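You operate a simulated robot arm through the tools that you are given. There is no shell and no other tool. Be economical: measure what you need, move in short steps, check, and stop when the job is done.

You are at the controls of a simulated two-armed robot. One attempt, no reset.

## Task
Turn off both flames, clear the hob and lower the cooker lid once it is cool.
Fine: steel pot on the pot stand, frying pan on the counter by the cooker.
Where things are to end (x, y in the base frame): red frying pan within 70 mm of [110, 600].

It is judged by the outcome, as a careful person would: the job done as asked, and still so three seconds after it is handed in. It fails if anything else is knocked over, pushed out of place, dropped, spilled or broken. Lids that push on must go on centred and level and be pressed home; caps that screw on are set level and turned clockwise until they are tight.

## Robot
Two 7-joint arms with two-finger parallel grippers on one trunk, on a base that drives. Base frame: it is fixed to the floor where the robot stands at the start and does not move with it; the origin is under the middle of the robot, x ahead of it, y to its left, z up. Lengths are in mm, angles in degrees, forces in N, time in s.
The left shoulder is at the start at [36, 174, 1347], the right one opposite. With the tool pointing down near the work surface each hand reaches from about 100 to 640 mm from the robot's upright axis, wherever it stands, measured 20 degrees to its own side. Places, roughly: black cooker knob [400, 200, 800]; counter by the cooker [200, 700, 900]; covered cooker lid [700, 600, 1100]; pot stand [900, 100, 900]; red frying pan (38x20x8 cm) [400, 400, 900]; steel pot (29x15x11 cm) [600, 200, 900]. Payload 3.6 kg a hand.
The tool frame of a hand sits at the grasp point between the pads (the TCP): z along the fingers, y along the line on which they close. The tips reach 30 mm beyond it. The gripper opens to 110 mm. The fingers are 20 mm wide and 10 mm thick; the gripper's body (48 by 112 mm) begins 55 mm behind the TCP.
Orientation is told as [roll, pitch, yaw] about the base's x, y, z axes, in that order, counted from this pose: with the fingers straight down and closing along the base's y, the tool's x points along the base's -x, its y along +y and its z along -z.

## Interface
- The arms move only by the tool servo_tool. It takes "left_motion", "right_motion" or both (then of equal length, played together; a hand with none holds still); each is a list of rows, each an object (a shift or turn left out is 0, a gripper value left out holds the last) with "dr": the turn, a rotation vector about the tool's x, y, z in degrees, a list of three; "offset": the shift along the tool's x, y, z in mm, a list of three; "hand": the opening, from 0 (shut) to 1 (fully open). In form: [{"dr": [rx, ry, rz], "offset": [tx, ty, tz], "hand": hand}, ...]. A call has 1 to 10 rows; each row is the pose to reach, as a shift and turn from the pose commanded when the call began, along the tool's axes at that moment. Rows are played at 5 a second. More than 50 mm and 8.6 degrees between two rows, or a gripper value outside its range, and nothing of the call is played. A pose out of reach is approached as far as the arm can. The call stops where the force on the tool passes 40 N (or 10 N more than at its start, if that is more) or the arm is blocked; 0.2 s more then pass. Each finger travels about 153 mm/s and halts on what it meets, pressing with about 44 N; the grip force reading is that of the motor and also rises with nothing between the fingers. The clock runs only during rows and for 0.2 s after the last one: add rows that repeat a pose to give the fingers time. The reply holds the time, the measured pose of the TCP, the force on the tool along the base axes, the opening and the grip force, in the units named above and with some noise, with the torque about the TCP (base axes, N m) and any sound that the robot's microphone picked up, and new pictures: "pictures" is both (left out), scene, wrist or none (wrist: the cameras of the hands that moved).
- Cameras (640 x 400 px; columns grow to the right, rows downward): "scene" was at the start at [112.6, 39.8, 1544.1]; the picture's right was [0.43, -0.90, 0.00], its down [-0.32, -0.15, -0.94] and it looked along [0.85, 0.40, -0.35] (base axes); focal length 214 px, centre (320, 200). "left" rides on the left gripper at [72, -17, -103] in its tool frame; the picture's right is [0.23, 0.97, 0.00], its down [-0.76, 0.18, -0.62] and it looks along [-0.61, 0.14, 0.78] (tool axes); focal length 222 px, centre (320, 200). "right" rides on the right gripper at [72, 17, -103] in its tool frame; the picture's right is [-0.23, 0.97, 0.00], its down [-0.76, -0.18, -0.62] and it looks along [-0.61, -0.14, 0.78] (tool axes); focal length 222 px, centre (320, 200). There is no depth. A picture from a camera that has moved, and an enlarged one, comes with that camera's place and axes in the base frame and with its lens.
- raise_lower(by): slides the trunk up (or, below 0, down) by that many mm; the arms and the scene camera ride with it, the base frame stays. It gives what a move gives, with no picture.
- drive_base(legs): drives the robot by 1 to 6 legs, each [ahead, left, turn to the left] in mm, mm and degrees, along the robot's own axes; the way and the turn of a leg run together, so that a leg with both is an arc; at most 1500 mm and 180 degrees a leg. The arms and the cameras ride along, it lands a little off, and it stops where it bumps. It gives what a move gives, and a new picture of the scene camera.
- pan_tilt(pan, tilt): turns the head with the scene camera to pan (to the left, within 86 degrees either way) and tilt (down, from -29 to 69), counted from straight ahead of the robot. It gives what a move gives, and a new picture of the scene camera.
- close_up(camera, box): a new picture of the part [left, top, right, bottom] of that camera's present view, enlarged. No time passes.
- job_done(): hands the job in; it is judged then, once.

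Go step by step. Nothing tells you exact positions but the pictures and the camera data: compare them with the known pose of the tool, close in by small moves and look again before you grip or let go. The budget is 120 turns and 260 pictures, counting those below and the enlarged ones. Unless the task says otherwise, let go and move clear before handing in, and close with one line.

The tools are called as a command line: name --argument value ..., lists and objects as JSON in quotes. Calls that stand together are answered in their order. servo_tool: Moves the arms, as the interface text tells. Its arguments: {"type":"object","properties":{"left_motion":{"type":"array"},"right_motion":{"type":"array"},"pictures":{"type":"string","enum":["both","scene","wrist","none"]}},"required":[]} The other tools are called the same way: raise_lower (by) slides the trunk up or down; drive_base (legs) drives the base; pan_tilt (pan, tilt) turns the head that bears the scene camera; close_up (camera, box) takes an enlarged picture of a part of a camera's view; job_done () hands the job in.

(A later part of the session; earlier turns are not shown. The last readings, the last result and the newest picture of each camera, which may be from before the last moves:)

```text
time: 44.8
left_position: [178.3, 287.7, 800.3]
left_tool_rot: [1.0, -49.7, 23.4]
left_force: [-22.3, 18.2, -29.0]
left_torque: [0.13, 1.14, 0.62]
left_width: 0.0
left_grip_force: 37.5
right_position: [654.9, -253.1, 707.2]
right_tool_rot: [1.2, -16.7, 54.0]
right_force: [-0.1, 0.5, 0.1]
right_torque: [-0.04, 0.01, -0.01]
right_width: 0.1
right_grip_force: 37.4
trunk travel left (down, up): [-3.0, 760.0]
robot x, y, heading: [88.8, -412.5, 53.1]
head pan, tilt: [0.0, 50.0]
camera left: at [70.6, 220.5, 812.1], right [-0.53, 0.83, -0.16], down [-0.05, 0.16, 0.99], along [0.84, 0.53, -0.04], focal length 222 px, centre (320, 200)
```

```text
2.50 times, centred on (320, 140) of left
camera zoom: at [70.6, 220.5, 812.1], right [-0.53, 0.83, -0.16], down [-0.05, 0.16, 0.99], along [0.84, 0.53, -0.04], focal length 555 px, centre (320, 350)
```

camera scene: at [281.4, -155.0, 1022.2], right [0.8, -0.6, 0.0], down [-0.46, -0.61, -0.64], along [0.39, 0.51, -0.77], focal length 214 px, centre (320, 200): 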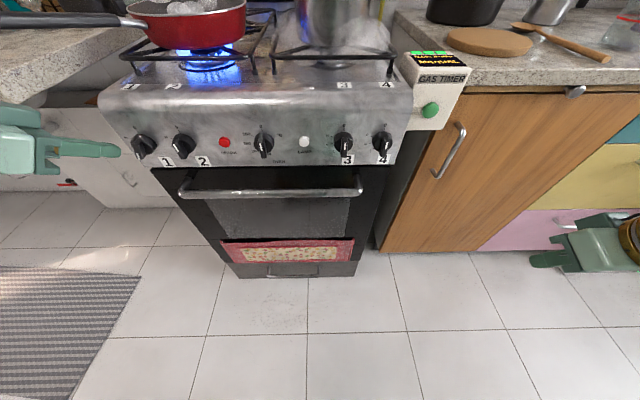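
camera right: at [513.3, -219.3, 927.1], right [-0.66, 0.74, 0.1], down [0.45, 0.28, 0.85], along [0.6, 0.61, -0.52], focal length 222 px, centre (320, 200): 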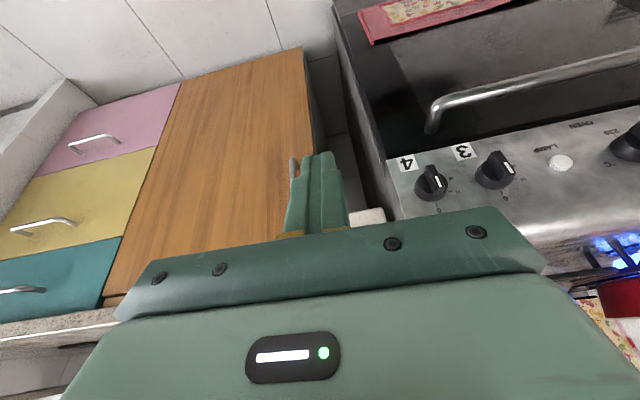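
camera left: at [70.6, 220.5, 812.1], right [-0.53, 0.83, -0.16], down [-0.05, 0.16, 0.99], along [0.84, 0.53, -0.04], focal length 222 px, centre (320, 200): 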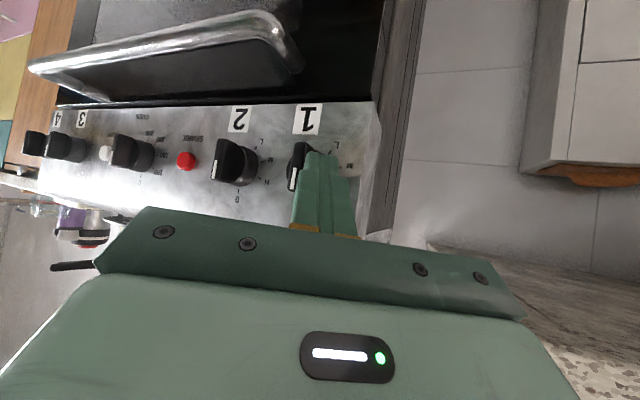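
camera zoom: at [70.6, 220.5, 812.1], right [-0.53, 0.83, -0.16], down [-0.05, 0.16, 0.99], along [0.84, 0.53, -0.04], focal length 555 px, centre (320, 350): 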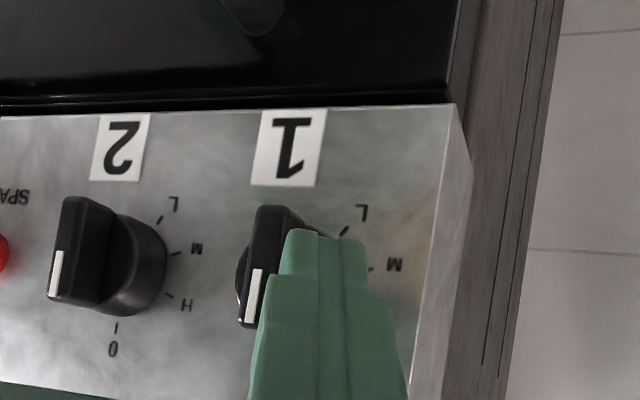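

The pointer is almost at 0, about 10° short. I'll nudge it to the right a little.

servo_tool --left_motion '[{"offset": [-3, -4, 0.5]}, {"offset": [-5, -8, 1]}, {"offset": [-6.5, -12, 2]}]' --pictures "none"

close_up --camera "scene" --box '[80, 10, 320, 200]'

close_up --camera "scene" --box '[80, 100, 240, 220]'

```text
time: 45.1
left_position: [176.4, 284.6, 804.3]
left_tool_rot: [1.6, -49.6, 23.4]
left_force: [-9.4, 12.7, -8.7]
left_torque: [0.13, 0.33, 0.42]
left_width: 0.0
left_grip_force: 37.5
right_position: [655.4, -254.3, 709.2]
right_tool_rot: [1.2, -17.0, 54.2]
right_force: [0.5, 0.2, 0.3]
right_torque: [0.0, -0.02, 0.0]
right_width: 0.1
right_grip_force: 38.1
trunk travel left (down, up): [-3.0, 760.0]
robot x, y, heading: [91.4, -411.8, 53.2]
head pan, tilt: [0.0, 50.0]
stopped in row 1 (left hand): the force on the tool passed its limit at 56 N (the readings are from after the stop); the commanded pose is now the measured one
```

```text
2.11 times, centred on (200, 105) of scene
camera zoom: at [279.2, -151.9, 1022.1], right [0.8, -0.6, 0.0], down [-0.46, -0.62, -0.64], along [0.38, 0.51, -0.77], focal length 452 px, centre (573, 400)
```

zoom: 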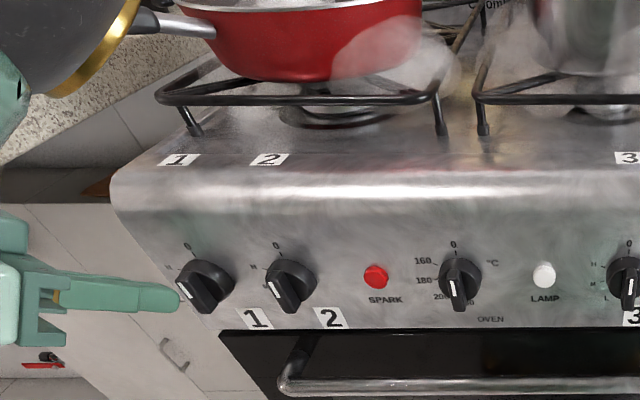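

```text
3.33 times, centred on (160, 160) of scene
camera zoom: at [279.2, -151.9, 1022.1], right [0.8, -0.6, 0.0], down [-0.46, -0.62, -0.64], along [0.38, 0.51, -0.77], focal length 715 px, centre (853, 333)
```

zoom: 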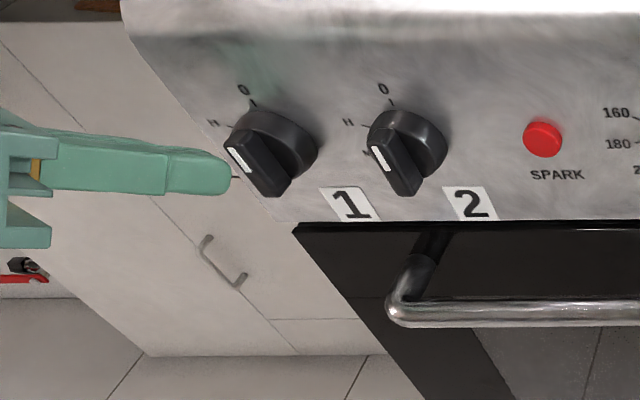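

Both flames are out and knob 1 matches knob 2's off position. I'll back straight out with the base so that the whole arm clears the pan handle.

drive_base --legs '[[-250, 0, 0]]'

close_up --camera "scene" --box '[160, 20, 420, 170]'

```text
time: 46.9
left_position: [26.7, 79.5, 804.7]
left_tool_rot: [1.7, -49.7, 23.0]
left_force: [0.5, 0.1, -0.5]
left_torque: [0.01, 0.0, -0.02]
left_width: 0.0
left_grip_force: 37.4
right_position: [503.9, -459.0, 708.1]
right_tool_rot: [1.3, -16.8, 54.1]
right_force: [-0.3, -0.5, 0.5]
right_torque: [0.01, 0.01, 0.02]
right_width: 0.2
right_grip_force: 37.6
trunk travel left (down, up): [-3.0, 760.0]
robot x, y, heading: [-61.2, -617.4, 53.4]
head pan, tilt: [0.0, 50.0]
camera scene: at [127.7, -357.5, 1022.3], right [0.8, -0.6, 0.0], down [-0.46, -0.61, -0.64], along [0.38, 0.51, -0.77], focal length 214 px, centre (320, 200)
```

scene: 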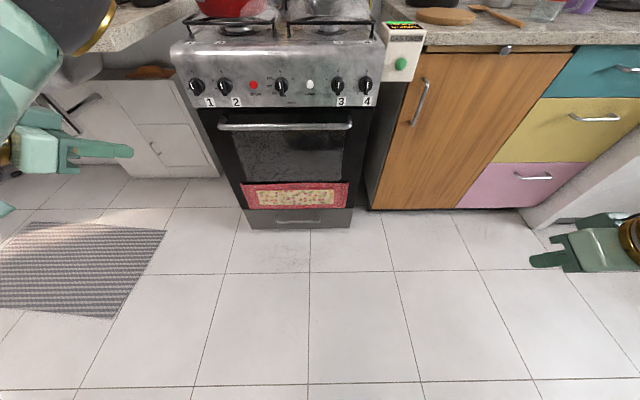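

```text
2.46 times, centred on (290, 95) of scene
camera zoom: at [127.7, -357.5, 1022.3], right [0.8, -0.6, 0.0], down [-0.46, -0.61, -0.64], along [0.38, 0.51, -0.77], focal length 528 px, centre (394, 458)
```

zoom: 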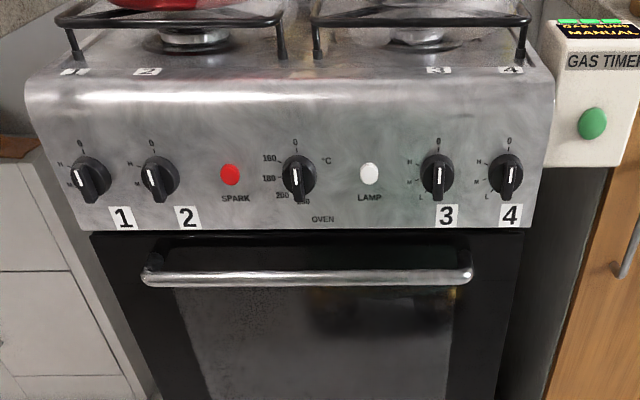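

All five knobs read 0. I'll raise the trunk back up and look at the pan and its surroundings.

raise_lower --by 440

pan_tilt --pan 8 --tilt 38

```text
refused: 440 is not a number from -400 to 400
```

```text
time: 47.7
left_position: [26.7, 80.1, 804.2]
left_tool_rot: [1.6, -49.7, 22.9]
left_force: [0.4, 0.4, -0.2]
left_torque: [0.01, 0.0, 0.02]
left_width: 0.1
left_grip_force: 37.9
right_position: [502.5, -459.1, 708.4]
right_tool_rot: [1.3, -16.9, 54.1]
right_force: [0.4, -0.1, -0.2]
right_torque: [0.01, -0.02, 0.01]
right_width: 0.0
right_grip_force: 38.1
trunk travel left (down, up): [-3.0, 760.0]
robot x, y, heading: [-65.3, -616.8, 53.0]
head pan, tilt: [8.0, 38.0]
camera scene: at [123.4, -343.3, 1039.3], right [0.88, -0.48, 0.0], down [-0.3, -0.54, -0.79], along [0.38, 0.69, -0.62], focal length 214 px, centre (320, 200)
```

scene: 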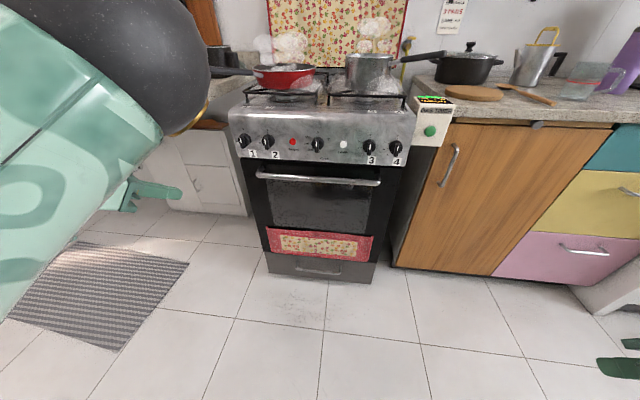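

raise_lower --by 400

drive_base --legs '[[180, 180, 0]]'

close_up --camera "scene" --box '[180, 100, 500, 300]'

```text
time: 51.5
left_position: [27.2, 79.7, 1205.2]
left_tool_rot: [1.7, -49.5, 23.0]
left_force: [0.2, -0.4, -0.5]
left_torque: [0.01, -0.04, 0.0]
left_width: 0.0
left_grip_force: 37.6
right_position: [504.1, -458.1, 1107.7]
right_tool_rot: [1.4, -16.8, 54.2]
right_force: [0.0, -0.4, 0.4]
right_torque: [0.01, 0.0, 0.01]
right_width: 0.1
right_grip_force: 38.2
trunk travel left (down, up): [-403.0, 360.0]
robot x, y, heading: [-65.4, -614.4, 53.2]
head pan, tilt: [8.0, 38.0]
```

```text
time: 53.3
left_position: [-11.1, 332.5, 1204.1]
left_tool_rot: [1.5, -49.6, 23.1]
left_force: [-0.2, 0.1, 0.5]
left_torque: [-0.03, -0.01, -0.03]
left_width: 0.0
left_grip_force: 38.0
right_position: [465.4, -206.4, 1107.0]
right_tool_rot: [1.3, -16.9, 54.1]
right_force: [-0.1, 0.7, 0.2]
right_torque: [-0.03, 0.0, -0.04]
right_width: 0.0
right_grip_force: 38.2
trunk travel left (down, up): [-403.0, 360.0]
robot x, y, heading: [-102.0, -364.1, 52.9]
head pan, tilt: [8.0, 38.0]
camera scene: at [-36.9, -253.3, 1458.1], right [0.88, -0.48, 0.0], down [-0.3, -0.54, -0.79], along [0.38, 0.69, -0.62], focal length 214 px, centre (320, 200)
```

scene: 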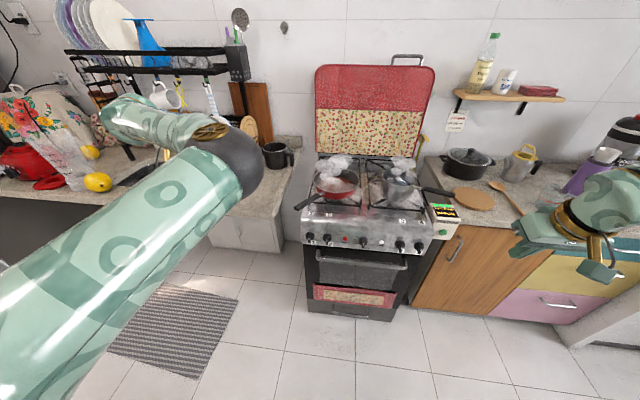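

```text
2.00 times, centred on (340, 200) of scene
camera zoom: at [-36.9, -253.3, 1458.1], right [0.88, -0.48, 0.0], down [-0.3, -0.54, -0.79], along [0.38, 0.69, -0.62], focal length 429 px, centre (280, 200)
```

zoom: 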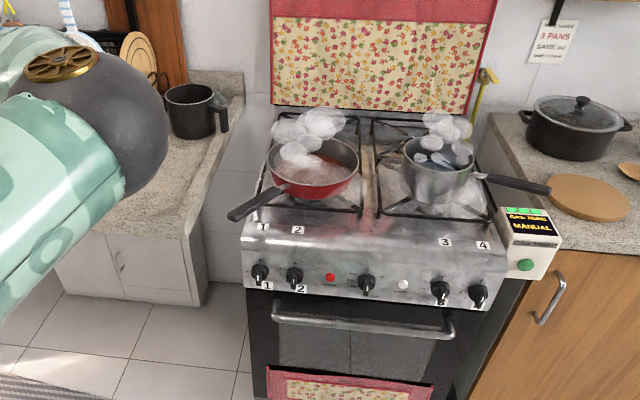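

Both hands are free and the flames are off. I'll reset the left arm to a more natural, nearly down-pointing pose before reaching for the pan handle.

servo_tool --left_motion '[{"offset": [2, -37, -3], "dr": [0, 6, 0], "hand": 0.6}, {"offset": [5, -74, -6], "dr": [0, 12, 0]}, {"offset": [7, -110, -8], "dr": [0, 18, 0]}, {"offset": [10, -147, -11], "dr": [0, 24, 0]}, {"offset": [12, -184, -14], "dr": [0, 30, 0]}, {"offset": [12, -184, -14], "dr": [0, 30, 0]}]'

```text
time: 54.7
left_position: [23.4, 216.4, 1208.6]
left_tool_rot: [1.1, -19.6, 23.7]
left_force: [0.1, -0.3, 0.0]
left_torque: [0.0, 0.02, -0.02]
left_width: 66.0
left_grip_force: 0.1
left hand out of reach, approached as far as the arm can: row 4, 5, 6
right_position: [464.5, -207.3, 1108.0]
right_tool_rot: [1.3, -17.0, 54.1]
right_force: [0.7, -0.6, 0.2]
right_torque: [-0.04, -0.03, -0.03]
right_width: 0.0
right_grip_force: 37.3
trunk travel left (down, up): [-403.0, 360.0]
robot x, y, heading: [-100.3, -363.0, 53.2]
head pan, tilt: [8.0, 38.0]
camera scene: at [-37.0, -254.9, 1458.3], right [0.88, -0.48, 0.0], down [-0.3, -0.54, -0.79], along [0.38, 0.69, -0.62], focal length 214 px, centre (320, 200)
camera left: at [-63.4, 157.1, 1281.7], right [-0.6, 0.8, -0.06], down [0.4, 0.36, 0.85], along [0.7, 0.48, -0.53], focal length 222 px, centre (320, 200)
```

scene: 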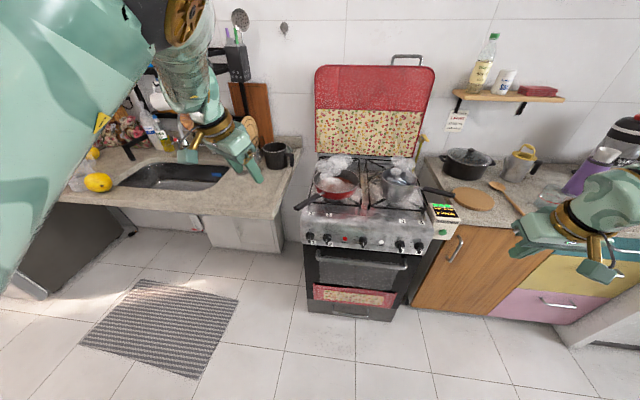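
left: 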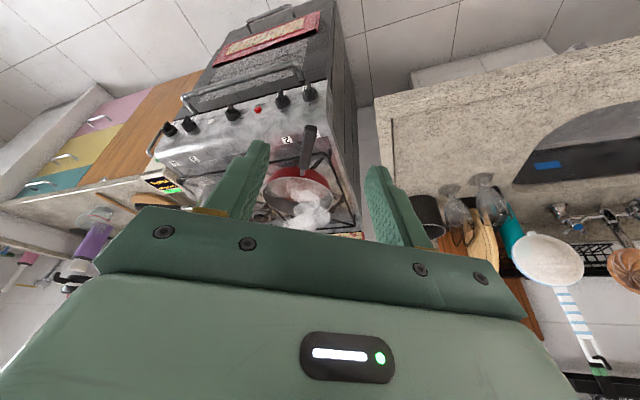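

The arm is in a good pose. I'll drive closer and left so that both the pan and its target spot are within the left hand's reach.

drive_base --legs '[[0, 119, 0], [230, 0, 0]]'

servo_tool --left_motion '[{"offset": [0, -40, -2]}, {"offset": [0, -80, -4]}, {"offset": [0, -120, -5]}, {"offset": [0, -160, -5]}, {"offset": [0, -160, -5]}]'

```text
time: 57.3
left_position: [67.8, 474.7, 1207.4]
left_tool_rot: [1.1, -19.6, 23.6]
left_force: [0.6, 0.9, -0.2]
left_torque: [-0.06, 0.0, 0.03]
left_width: 66.1
left_grip_force: 0.1
right_position: [508.5, 49.4, 1107.9]
right_tool_rot: [1.4, -16.8, 53.8]
right_force: [-0.1, -0.2, 0.1]
right_torque: [0.0, -0.01, 0.0]
right_width: 0.0
right_grip_force: 37.6
trunk travel left (down, up): [-403.0, 360.0]
robot x, y, heading: [-63.9, -112.2, 53.0]
head pan, tilt: [8.0, 38.0]
camera scene: at [5.9, 4.2, 1458.1], right [0.87, -0.49, 0.0], down [-0.3, -0.54, -0.79], along [0.38, 0.69, -0.62], focal length 214 px, centre (320, 200)
```

scene: 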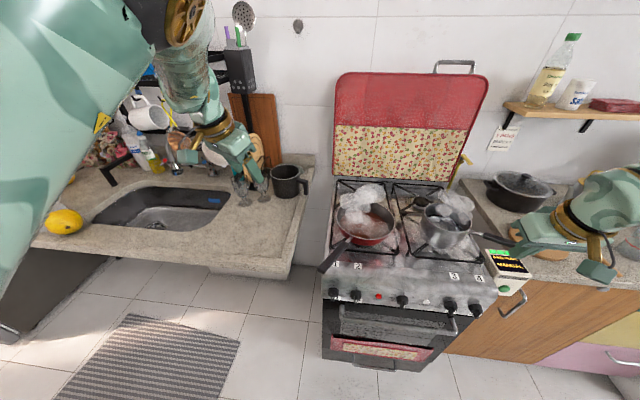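

```text
time: 58.5
left_position: [67.1, 471.4, 1230.8]
left_tool_rot: [1.0, -19.6, 23.7]
left_force: [0.8, -0.1, -0.9]
left_torque: [0.04, -0.02, 0.0]
left_width: 66.0
left_grip_force: 0.1
left hand out of reach, approached as far as the arm can: row 1, 2, 3, 4, 5
right_position: [507.8, 49.1, 1107.9]
right_tool_rot: [1.3, -16.9, 53.9]
right_force: [0.6, -0.8, 0.5]
right_torque: [-0.01, -0.01, -0.01]
right_width: 0.1
right_grip_force: 37.6
trunk travel left (down, up): [-403.0, 360.0]
robot x, y, heading: [-60.0, -103.4, 52.8]
head pan, tilt: [8.0, 38.0]
camera scene: at [5.3, 3.7, 1458.2], right [0.87, -0.49, 0.0], down [-0.3, -0.54, -0.79], along [0.38, 0.69, -0.62], focal length 214 px, centre (320, 200)
camera left: at [-19.2, 413.0, 1302.3], right [-0.59, 0.8, -0.06], down [0.4, 0.36, 0.85], along [0.7, 0.48, -0.53], focal length 222 px, centre (320, 200)
```

scene: 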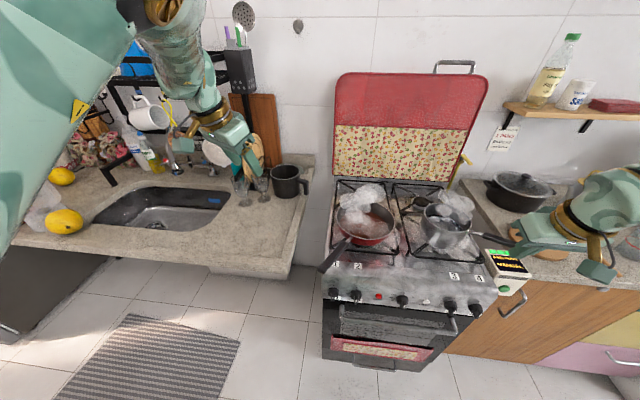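
left: 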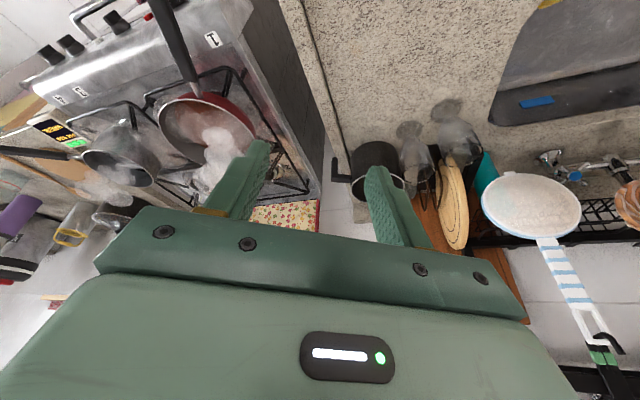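

The left arm only works comfortably with the hand about 25° or more to its own side. I'll turn the base 30° right so that both the pan and its target lie in that sector.

drive_base --legs '[[0, 0, -30]]'

pan_tilt --pan 40 --tilt 42

```text
time: 60.4
left_position: [337.2, 331.2, 1229.1]
left_tool_rot: [1.2, -19.8, -6.1]
left_force: [0.7, 0.7, -0.2]
left_torque: [-0.01, 0.01, 0.01]
left_width: 66.2
left_grip_force: 0.0
right_position: [509.5, -254.2, 1108.6]
right_tool_rot: [1.4, -16.8, 24.1]
right_force: [-0.3, -1.3, 0.2]
right_torque: [0.01, -0.07, -0.01]
right_width: 0.0
right_grip_force: 37.9
trunk travel left (down, up): [-403.0, 360.0]
robot x, y, heading: [-62.7, -107.0, 23.4]
head pan, tilt: [8.0, 38.0]
camera scene: at [50.9, -45.1, 1458.2], right [0.52, -0.86, 0.0], down [-0.53, -0.32, -0.79], along [0.67, 0.41, -0.62], focal length 214 px, centre (320, 200)
```

scene: 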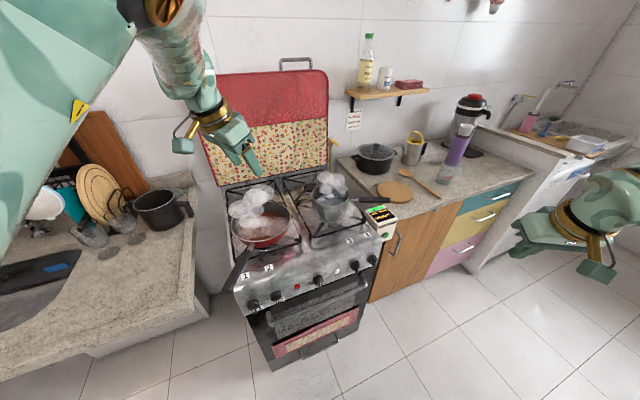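

```text
time: 61.4
left_position: [337.5, 330.8, 1229.1]
left_tool_rot: [1.0, -19.7, -6.1]
left_force: [0.6, 0.5, 0.7]
left_torque: [-0.02, -0.01, -0.01]
left_width: 66.0
left_grip_force: 0.1
right_position: [510.6, -254.7, 1108.5]
right_tool_rot: [1.3, -16.8, 24.1]
right_force: [0.4, 0.7, 0.1]
right_torque: [0.04, -0.02, 0.03]
right_width: 0.0
right_grip_force: 37.5
trunk travel left (down, up): [-403.0, 360.0]
robot x, y, heading: [-60.3, -110.0, 23.1]
head pan, tilt: [40.0, 42.0]
camera scene: at [14.8, -15.0, 1452.3], right [0.89, -0.45, 0.0], down [-0.3, -0.6, -0.74], along [0.34, 0.66, -0.67], focal length 214 px, centre (320, 200)
```

scene: 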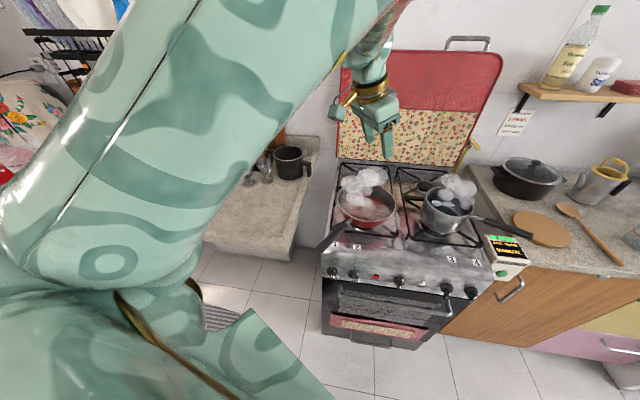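

The left hand is above the hob in a good sector now. I'll yaw the tool in line with the handle and come down above it.

servo_tool --left_motion '[{"offset": [26, -8, 12], "dr": [-2, 0, -5.6]}, {"offset": [53, -16, 23], "dr": [-4.1, 0, -11.3]}, {"offset": [79, -24, 35], "dr": [-6.2, 0, -16.9]}, {"offset": [106, -32, 47], "dr": [-8.2, 0, -22.6]}, {"offset": [132, -40, 58], "dr": [-10.3, 0, -28.2]}, {"offset": [132, -40, 58], "dr": [-10.3, 0, -28.2]}]'

```text
time: 62.8
left_position: [212.0, 359.9, 1130.2]
left_tool_rot: [1.1, -20.1, 23.9]
left_force: [0.4, -0.2, -0.3]
left_torque: [0.03, 0.03, 0.03]
left_width: 65.9
left_grip_force: 0.0
left hand out of reach, approached as far as the arm can: row 1, 2, 3, 4, 5, 6
right_position: [509.9, -254.4, 1109.5]
right_tool_rot: [1.4, -16.9, 24.1]
right_force: [0.1, 0.2, -0.4]
right_torque: [0.03, 0.03, 0.0]
right_width: 0.4
right_grip_force: 38.0
trunk travel left (down, up): [-403.0, 360.0]
robot x, y, heading: [-60.3, -104.1, 23.3]
head pan, tilt: [40.0, 42.0]
camera scene: at [15.0, -15.0, 1452.3], right [0.89, -0.45, 0.0], down [-0.3, -0.6, -0.74], along [0.33, 0.66, -0.67], focal length 214 px, centre (320, 200)
camera left: at [125.7, 299.4, 1201.8], right [-0.6, 0.8, -0.06], down [0.39, 0.35, 0.85], along [0.7, 0.48, -0.52], focal length 222 px, centre (320, 200)
```

scene: 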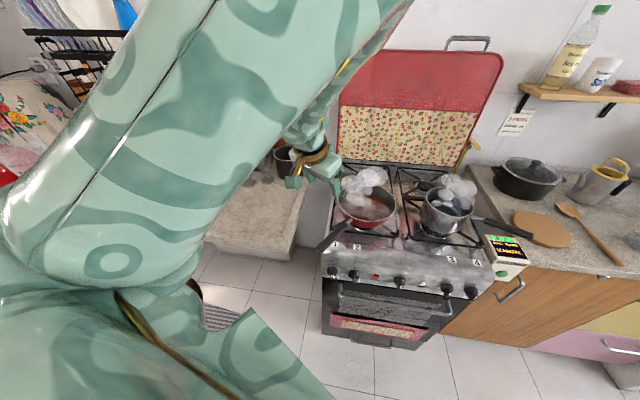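
left: 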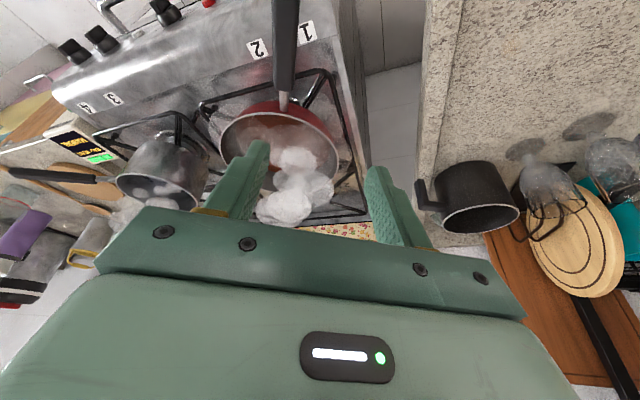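

The left elbow is folded forward over the hob, and that is what limits the hand. I'll swing the hand out to the left to unfold the elbow, then come back.

servo_tool --left_motion '[{"offset": [21, 33, -18], "dr": [0, 3, 0]}, {"offset": [42, 66, -36], "dr": [0, 6, 0]}, {"offset": [63, 99, -54], "dr": [0, 9, 0]}, {"offset": [84, 132, -72], "dr": [0, 12, 0]}, {"offset": [105, 165, -90], "dr": [0, 15, 0]}, {"offset": [126, 198, -109], "dr": [0, 18, 0]}, {"offset": [148, 232, -128], "dr": [0, 20, 0]}, {"offset": [148, 232, -128], "dr": [0, 20, 0]}]' --pictures "scene"

```text
time: 64.6
left_position: [-48.8, 492.4, 1203.9]
left_tool_rot: [1.0, -0.2, 24.1]
left_force: [0.0, -0.8, -0.8]
left_torque: [-0.02, -0.01, 0.01]
left_width: 65.9
left_grip_force: 0.1
right_position: [510.4, -256.2, 1107.3]
right_tool_rot: [1.4, -16.9, 24.1]
right_force: [0.4, -1.2, -0.5]
right_torque: [0.02, 0.04, 0.01]
right_width: 0.0
right_grip_force: 37.5
trunk travel left (down, up): [-403.0, 360.0]
robot x, y, heading: [-60.8, -107.8, 23.5]
head pan, tilt: [40.0, 42.0]
camera scene: at [15.4, -15.7, 1452.3], right [0.89, -0.45, 0.0], down [-0.3, -0.6, -0.74], along [0.33, 0.66, -0.67], focal length 214 px, centre (320, 200)
```

scene: 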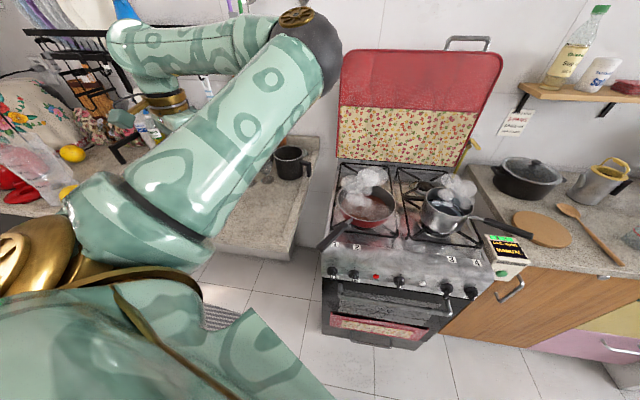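

Now I can see it: the elbow points inward, and being high makes this worse. Raising the trunk and working lower lets the forearm hang down, so I'll do that and approach above the handle.

raise_lower --by 150

servo_tool --left_motion '[{"offset": [-8, -10, 40], "dr": [0, -2, 0]}, {"offset": [-20, -30, 80], "dr": [0, -4, 0]}, {"offset": [-36, -58, 115], "dr": [0, -7, 0]}, {"offset": [-54, -90, 145], "dr": [0, -10, 0]}, {"offset": [-72, -124, 170], "dr": [0, -13, 0]}, {"offset": [-92, -158, 195], "dr": [0, -16, 0]}, {"offset": [-112, -192, 218], "dr": [0, -19, 0]}, {"offset": [-132, -226, 238], "dr": [0, -22, 0]}, {"offset": [-150, -258, 252], "dr": [0, -25, 0]}, {"offset": [-165, -287, 264], "dr": [0, -25, 0]}]'

```text
time: 66.3
left_position: [-50.2, 492.2, 1353.1]
left_tool_rot: [1.1, -0.2, 24.3]
left_force: [0.7, -0.5, 0.4]
left_torque: [0.02, 0.0, 0.0]
left_width: 66.1
left_grip_force: 0.0
right_position: [509.7, -255.0, 1256.4]
right_tool_rot: [1.4, -16.9, 24.0]
right_force: [0.5, -0.1, -0.8]
right_torque: [-0.01, 0.04, -0.02]
right_width: 0.1
right_grip_force: 37.6
trunk travel left (down, up): [-553.0, 210.0]
robot x, y, heading: [-60.8, -103.3, 23.1]
head pan, tilt: [40.0, 42.0]
```

```text
time: 68.0
left_position: [189.1, 405.8, 1237.7]
left_tool_rot: [2.0, -35.2, 24.8]
left_force: [0.4, 0.1, -0.2]
left_torque: [-0.04, 0.04, 0.01]
left_width: 65.8
left_grip_force: 0.0
right_position: [511.3, -255.0, 1257.1]
right_tool_rot: [1.4, -16.9, 24.0]
right_force: [-0.4, 0.7, -0.7]
right_torque: [0.0, 0.0, 0.05]
right_width: 0.0
right_grip_force: 37.9
trunk travel left (down, up): [-553.0, 210.0]
robot x, y, heading: [-62.5, -105.6, 23.2]
head pan, tilt: [40.0, 42.0]
stopped in row 8 (left hand): the arm was blocked; the commanded pose is now the measured one
camera scene: at [-7.1, -26.7, 1603.2], right [0.89, -0.45, 0.0], down [-0.3, -0.6, -0.74], along [0.33, 0.66, -0.67], focal length 214 px, centre (320, 200)
camera left: at [90.6, 336.5, 1279.8], right [-0.59, 0.8, -0.1], down [0.17, 0.25, 0.95], along [0.79, 0.55, -0.28], focal length 222 px, centre (320, 200)
```

scene: 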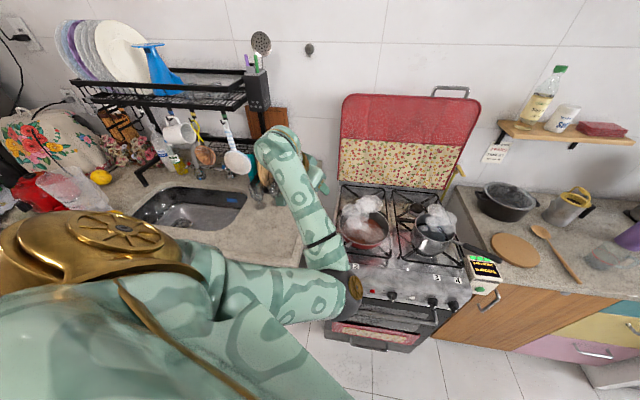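
left: 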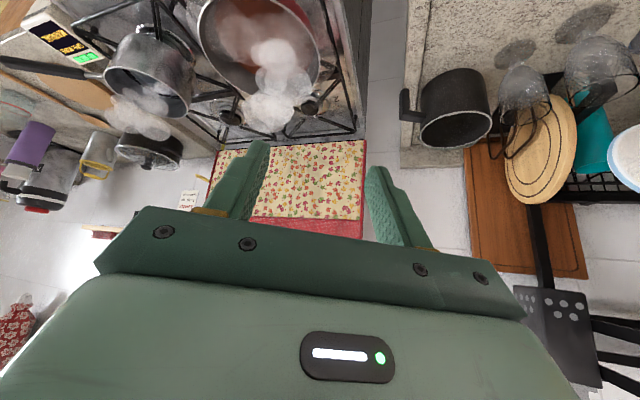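

close_up --camera "scene" --box '[240, 170, 480, 350]'

close_up --camera "left" --box '[120, 0, 440, 200]'

```text
2.22 times, centred on (360, 260) of scene
camera zoom: at [-7.1, -26.7, 1603.2], right [0.89, -0.45, 0.0], down [-0.3, -0.6, -0.74], along [0.33, 0.66, -0.67], focal length 477 px, centre (231, 67)
```

zoom: 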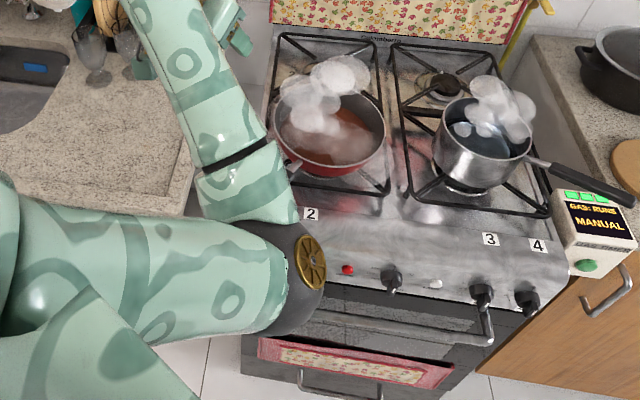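

```text
2.00 times, centred on (280, 100) of left
camera zoom: at [90.6, 336.5, 1279.8], right [-0.59, 0.8, -0.1], down [0.17, 0.25, 0.95], along [0.79, 0.55, -0.28], focal length 444 px, centre (400, 400)
```

zoom: 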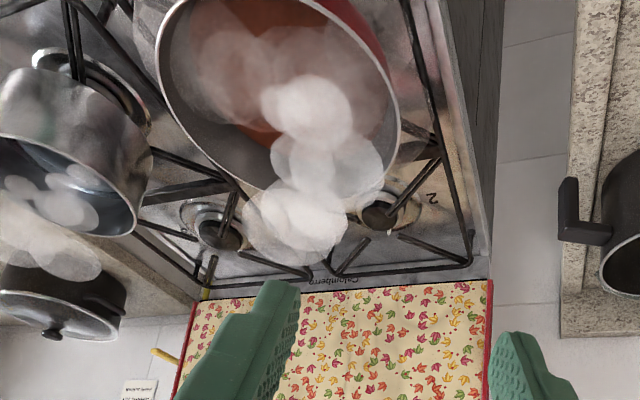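

The elbow isn't touching anything; it is about 90 mm above the handle, and the arm is simply folded too tight. I'll raise the trunk further so that the arm stretches down instead.

raise_lower --by 205

servo_tool --left_motion '[{"offset": [20, 5, 40], "dr": [0, 3, 0]}, {"offset": [40, 10, 80], "dr": [0, 5, 0]}, {"offset": [60, 15, 120], "dr": [0, 5, 0]}, {"offset": [80, 15, 155], "dr": [0, 5, 0]}, {"offset": [102, 15, 190], "dr": [0, 5, 0]}, {"offset": [124, 10, 222], "dr": [0, 5, 0]}, {"offset": [146, 0, 250], "dr": [0, 5, 0]}]'

```text
time: 70.2
left_position: [187.7, 408.9, 1442.8]
left_tool_rot: [2.2, -35.6, 24.9]
left_force: [0.5, -1.0, -0.5]
left_torque: [0.0, 0.0, -0.01]
left_width: 66.2
left_grip_force: 0.0
right_position: [510.1, -255.9, 1462.4]
right_tool_rot: [1.5, -17.0, 24.1]
right_force: [-0.3, -0.4, -0.1]
right_torque: [0.01, -0.01, -0.05]
right_width: 0.0
right_grip_force: 37.4
trunk travel left (down, up): [-758.0, 5.0]
robot x, y, heading: [-62.0, -104.0, 22.9]
head pan, tilt: [40.0, 42.0]
```

```text
time: 72.0
left_position: [190.6, 454.5, 1162.7]
left_tool_rot: [4.9, -30.7, 25.1]
left_force: [-0.3, -0.1, 0.2]
left_torque: [0.03, 0.0, 0.01]
left_width: 66.0
left_grip_force: 0.0
right_position: [509.8, -253.9, 1463.5]
right_tool_rot: [1.3, -17.0, 24.1]
right_force: [-0.5, -0.1, 0.8]
right_torque: [-0.02, -0.05, -0.03]
right_width: 0.0
right_grip_force: 37.9
trunk travel left (down, up): [-758.0, 5.0]
robot x, y, heading: [-60.7, -106.0, 23.2]
head pan, tilt: [40.0, 42.0]
stopped in row 7 (left hand): the arm was blocked; the commanded pose is now the measured one
camera scene: at [-16.4, -27.8, 1808.3], right [0.89, -0.45, 0.0], down [-0.3, -0.6, -0.74], along [0.33, 0.66, -0.67], focal length 214 px, centre (320, 200)
camera left: at [98.6, 383.2, 1213.1], right [-0.63, 0.78, -0.04], down [0.25, 0.25, 0.94], along [0.74, 0.58, -0.35], focal length 222 px, centre (320, 200)
```

scene: 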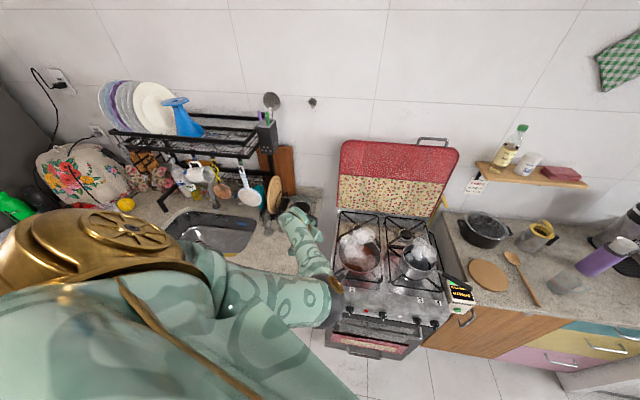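
left: 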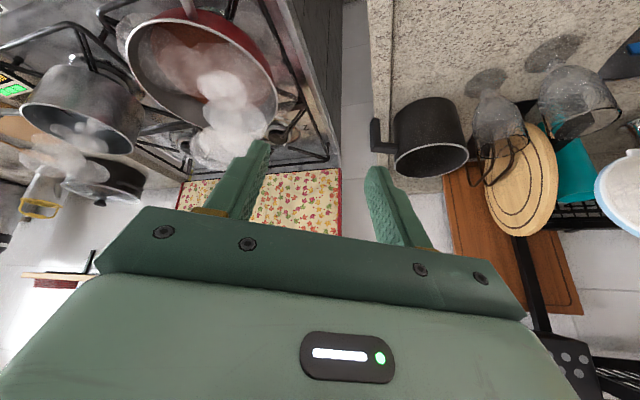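

The elbow has rolled to the wrong side. I'll go back out to the left and up, then descend there so that the forearm hangs down with the elbow high, and afterwards move in low.

servo_tool --left_motion '[{"offset": [8, 12, -40], "dr": [0, 4, 0]}, {"offset": [16, 24, -80], "dr": [0, 8, 0]}, {"offset": [25, 36, -120], "dr": [0, 12, 0]}, {"offset": [33, 48, -160], "dr": [0, 16, 0]}, {"offset": [41, 60, -200], "dr": [0, 20, 0]}, {"offset": [50, 72, -240], "dr": [0, 24, 0]}, {"offset": [58, 85, -280], "dr": [0, 28, 0]}, {"offset": [66, 97, -318], "dr": [0, 30, 0]}]' --pictures "scene"

```text
time: 73.8
left_position: [-38.4, 422.8, 1406.5]
left_tool_rot: [3.9, -0.7, 27.4]
left_force: [-0.6, -1.3, 0.0]
left_torque: [0.0, 0.0, 0.01]
left_width: 65.9
left_grip_force: 0.1
right_position: [509.6, -253.6, 1462.2]
right_tool_rot: [1.4, -16.9, 24.1]
right_force: [-0.4, -0.3, -0.5]
right_torque: [-0.01, -0.03, -0.03]
right_width: 0.0
right_grip_force: 37.7
trunk travel left (down, up): [-758.0, 5.0]
robot x, y, heading: [-62.8, -105.5, 23.2]
head pan, tilt: [40.0, 42.0]
camera scene: at [-16.6, -27.7, 1808.3], right [0.89, -0.45, 0.0], down [-0.3, -0.6, -0.74], along [0.33, 0.66, -0.67], focal length 214 px, centre (320, 200)
```

scene: 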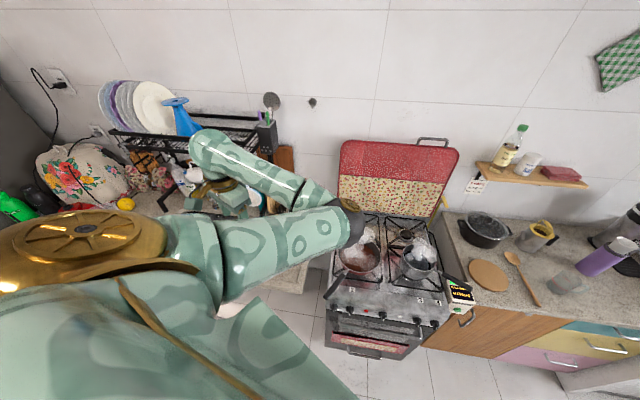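

servo_tool --left_motion '[{"offset": [0, 0, 42]}, {"offset": [0, 0, 84]}, {"offset": [0, 0, 126]}, {"offset": [0, 0, 168]}, {"offset": [0, 0, 210]}, {"offset": [0, 0, 252]}, {"offset": [0, 0, 294]}, {"offset": [0, 0, 336]}, {"offset": [0, 0, 378]}, {"offset": [0, 0, 400]}]' --pictures "scene"

```text
time: 76.0
left_position: [-45.4, 447.3, 1009.0]
left_tool_rot: [4.1, -0.7, 27.4]
left_force: [1.0, 1.1, 0.6]
left_torque: [-0.02, 0.02, -0.01]
left_width: 66.1
left_grip_force: 0.0
right_position: [508.4, -253.5, 1462.6]
right_tool_rot: [1.2, -16.9, 24.2]
right_force: [0.3, 0.3, -0.1]
right_torque: [-0.01, 0.01, 0.01]
right_width: 0.1
right_grip_force: 37.9
trunk travel left (down, up): [-758.0, 5.0]
robot x, y, heading: [-60.4, -105.7, 23.0]
head pan, tilt: [40.0, 42.0]
camera scene: at [-16.4, -27.5, 1808.3], right [0.89, -0.45, 0.0], down [-0.3, -0.6, -0.74], along [0.33, 0.66, -0.67], focal length 214 px, centre (320, 200)
```

scene: 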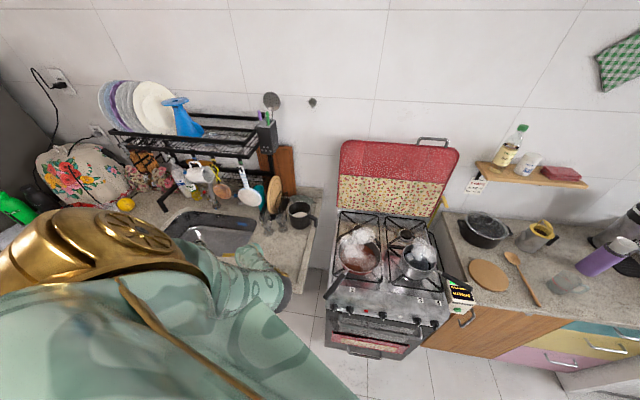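

Now the arm hangs neatly. I'll move in low toward the handle, at z≈1090.

servo_tool --left_motion '[{"offset": [-10, -16, -40]}, {"offset": [-25, -40, -75]}, {"offset": [-45, -75, -81]}, {"offset": [-68, -110, -81]}, {"offset": [-90, -146, -81]}, {"offset": [-115, -182, -81]}, {"offset": [-140, -218, -81]}, {"offset": [-167, -254, -81]}]'

```text
time: 77.2
left_position: [211.0, 421.1, 1172.4]
left_tool_rot: [3.7, -14.6, 28.8]
left_force: [-0.6, -0.1, -0.6]
left_torque: [-0.03, 0.01, 0.01]
left_width: 65.6
left_grip_force: 0.1
right_position: [513.7, -254.8, 1462.1]
right_tool_rot: [1.4, -16.7, 24.1]
right_force: [0.9, 0.5, 0.0]
right_torque: [0.04, 0.02, 0.0]
right_width: 0.0
right_grip_force: 37.4
trunk travel left (down, up): [-758.0, 5.0]
robot x, y, heading: [-59.0, -105.2, 23.6]
head pan, tilt: [40.0, 42.0]
stopped in row 6 (left hand): the arm was blocked; the commanded pose is now the measured one
camera scene: at [-11.4, -29.0, 1808.1], right [0.89, -0.45, 0.0], down [-0.3, -0.6, -0.74], along [0.33, 0.66, -0.67], focal length 214 px, centre (320, 200)
camera left: at [138.7, 354.1, 1253.6], right [-0.67, 0.74, 0.0], down [0.44, 0.4, 0.81], along [0.59, 0.55, -0.59], focal length 222 px, centre (320, 200)
```

scene: 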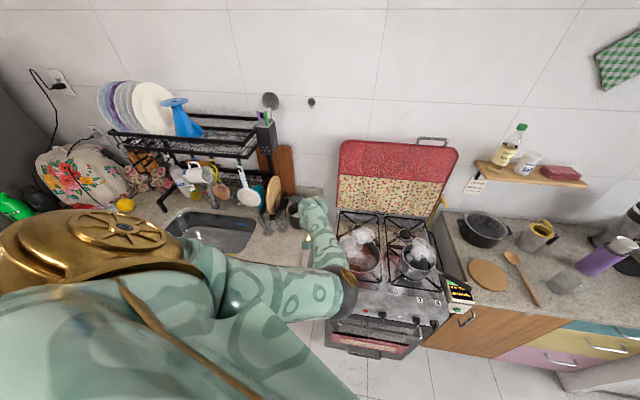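
left: 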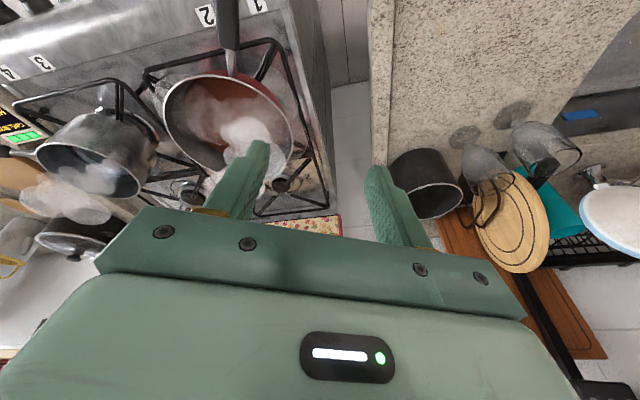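

The IK flips the elbow whenever I move inward. The outer hanging pose (about 500 mm left, 230 ahead) is solid, so I'll keep the arm there and use the base to bring the hand to the handle.

servo_tool --left_motion '[{"offset": [31, 21, -20], "dr": [0, 2, 0]}, {"offset": [63, 42, -30], "dr": [0, 4, 0]}, {"offset": [94, 63, -30], "dr": [0, 6, 0]}, {"offset": [126, 84, -25], "dr": [0, 8, 0]}, {"offset": [157, 105, -15], "dr": [0, 10, 0]}, {"offset": [189, 125, -5], "dr": [0, 12, 0]}, {"offset": [220, 146, 7], "dr": [-3.5, 14.6, 0]}, {"offset": [220, 146, 7], "dr": [-3.5, 14.6, 0]}]'

```text
time: 79.0
left_position: [-46.4, 448.3, 1117.8]
left_tool_rot: [6.9, -0.1, 30.0]
left_force: [-0.2, 0.2, 0.7]
left_torque: [-0.03, -0.03, -0.01]
left_width: 66.1
left_grip_force: 0.1
right_position: [510.0, -253.6, 1462.8]
right_tool_rot: [1.4, -17.1, 24.1]
right_force: [1.1, -0.1, -0.4]
right_torque: [0.01, -0.01, 0.03]
right_width: 0.2
right_grip_force: 38.2
trunk travel left (down, up): [-758.0, 5.0]
robot x, y, heading: [-57.1, -103.9, 23.2]
head pan, tilt: [40.0, 42.0]
camera scene: at [-15.6, -28.3, 1808.3], right [0.89, -0.45, 0.0], down [-0.3, -0.6, -0.74], along [0.33, 0.66, -0.67], focal length 214 px, centre (320, 200)
camera left: at [-95.1, 384.8, 1218.6], right [-0.68, 0.72, 0.12], down [0.61, 0.47, 0.64], along [0.41, 0.51, -0.76], focal length 222 px, centre (320, 200)
```

scene: 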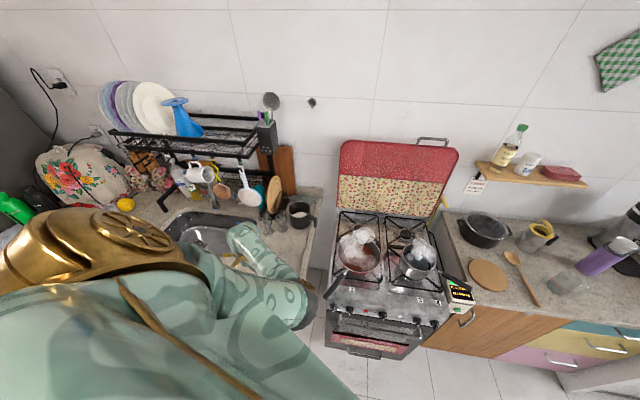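
left: 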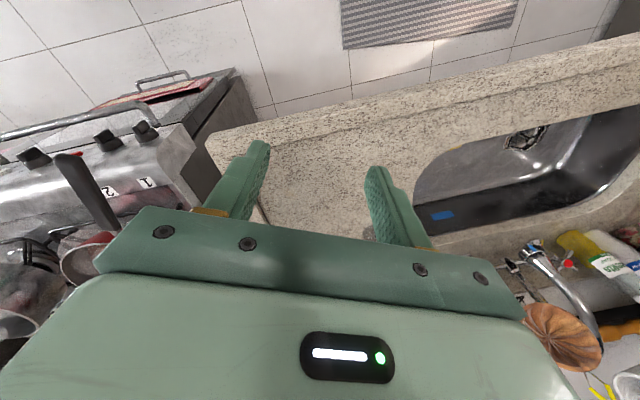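

drive_base --legs '[[0, -242, 0], [190, 0, 0]]'

servo_tool --left_motion '[{"dr": [3.5, 0, 3]}, {"dr": [7, 0, 6]}, {"dr": [7, 0, 6]}]'

```text
time: 81.9
left_position: [218.7, 298.5, 1118.9]
left_tool_rot: [6.8, -0.2, 30.2]
left_force: [-0.2, 0.1, 0.0]
left_torque: [-0.04, -0.03, -0.02]
left_width: 66.2
left_grip_force: 0.1
right_position: [776.8, -399.5, 1465.0]
right_tool_rot: [1.3, -17.0, 24.4]
right_force: [-0.1, 0.7, 0.4]
right_torque: [-0.01, -0.02, 0.03]
right_width: 0.1
right_grip_force: 37.9
trunk travel left (down, up): [-758.0, 5.0]
robot x, y, heading: [208.5, -256.5, 23.4]
head pan, tilt: [40.0, 42.0]
camera scene: at [249.7, -175.2, 1808.4], right [0.89, -0.45, 0.0], down [-0.3, -0.6, -0.74], along [0.33, 0.66, -0.67], focal length 214 px, centre (320, 200)
```

scene: 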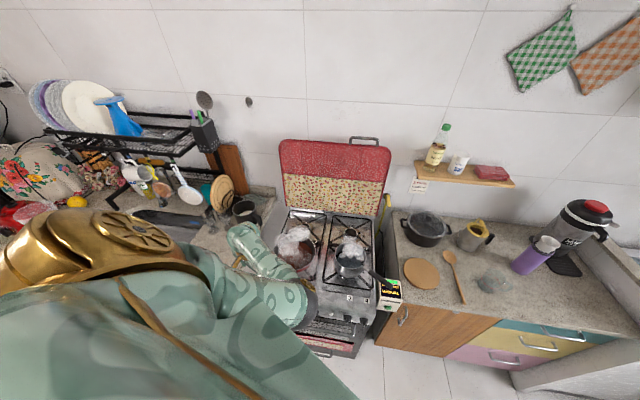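

```text
time: 82.7
left_position: [221.8, 300.7, 1117.3]
left_tool_rot: [-0.2, 0.3, 24.2]
left_force: [0.3, 0.2, -0.1]
left_torque: [-0.02, 0.02, 0.0]
left_width: 65.9
left_grip_force: 0.1
right_position: [780.4, -399.9, 1462.6]
right_tool_rot: [1.4, -16.9, 24.2]
right_force: [0.2, 0.1, 0.5]
right_torque: [0.02, 0.02, -0.04]
right_width: 0.1
right_grip_force: 37.8
trunk travel left (down, up): [-758.0, 5.0]
robot x, y, heading: [209.9, -253.7, 23.1]
head pan, tilt: [40.0, 42.0]
camera scene: at [254.8, -174.7, 1808.2], right [0.89, -0.45, 0.0], down [-0.3, -0.6, -0.74], along [0.33, 0.66, -0.67], focal length 214 px, centre (320, 200)
camera left: at [163.3, 254.9, 1221.9], right [-0.61, 0.8, 0.0], down [0.62, 0.48, 0.62], along [0.49, 0.37, -0.79], focal length 222 px, centre (320, 200)
```

scene: 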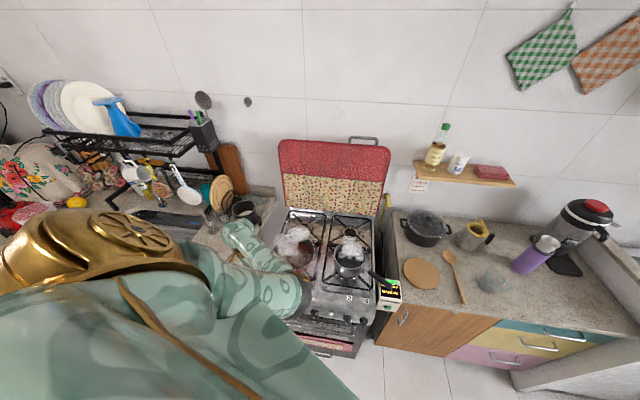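
left: 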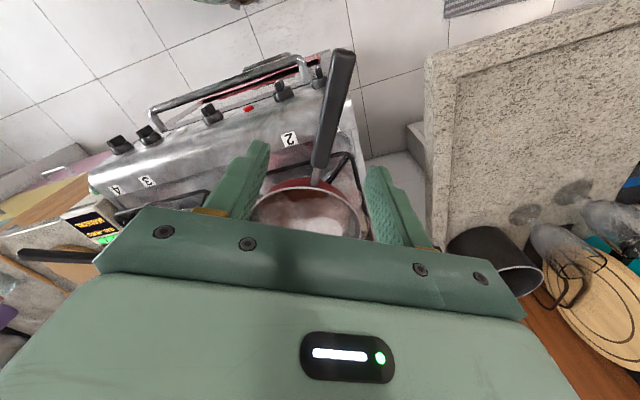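

I can see the handle clearly: it runs at about 29° (base yaw) with its tip near (168, 280). I'll align over its root end and look before descending.

servo_tool --left_motion '[{"offset": [-24, 5, 0], "dr": [0, 0, -1.7]}, {"offset": [-48, 10, 0], "dr": [0, 0, -3.4]}, {"offset": [-72, 14.5, 0], "dr": [0, 0, -5]}, {"offset": [-72, 14.5, 30], "dr": [0, 0, -5]}, {"offset": [-72, 14.5, 60], "dr": [0, 0, -5]}, {"offset": [-72, 14.5, 60], "dr": [0, 0, -5]}]' --pictures "wrist"

```text
time: 84.1
left_position: [279.1, 342.6, 1057.5]
left_tool_rot: [-0.1, 0.2, 29.2]
left_force: [0.5, -0.6, 0.3]
left_torque: [0.01, 0.02, -0.01]
left_width: 66.1
left_grip_force: 0.1
right_position: [779.8, -399.4, 1463.0]
right_tool_rot: [1.4, -17.0, 24.2]
right_force: [0.0, -0.4, -0.3]
right_torque: [0.03, -0.01, -0.03]
right_width: 0.0
right_grip_force: 37.9
trunk travel left (down, up): [-758.0, 5.0]
robot x, y, heading: [206.5, -249.6, 23.6]
head pan, tilt: [40.0, 42.0]
camera left: at [226.1, 291.3, 1161.3], right [-0.67, 0.74, 0.0], down [0.58, 0.53, 0.62], along [0.46, 0.42, -0.78], focal length 222 px, centre (320, 200)
```

left: 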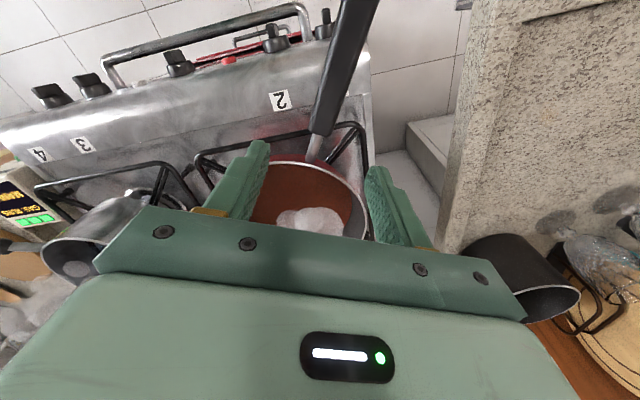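

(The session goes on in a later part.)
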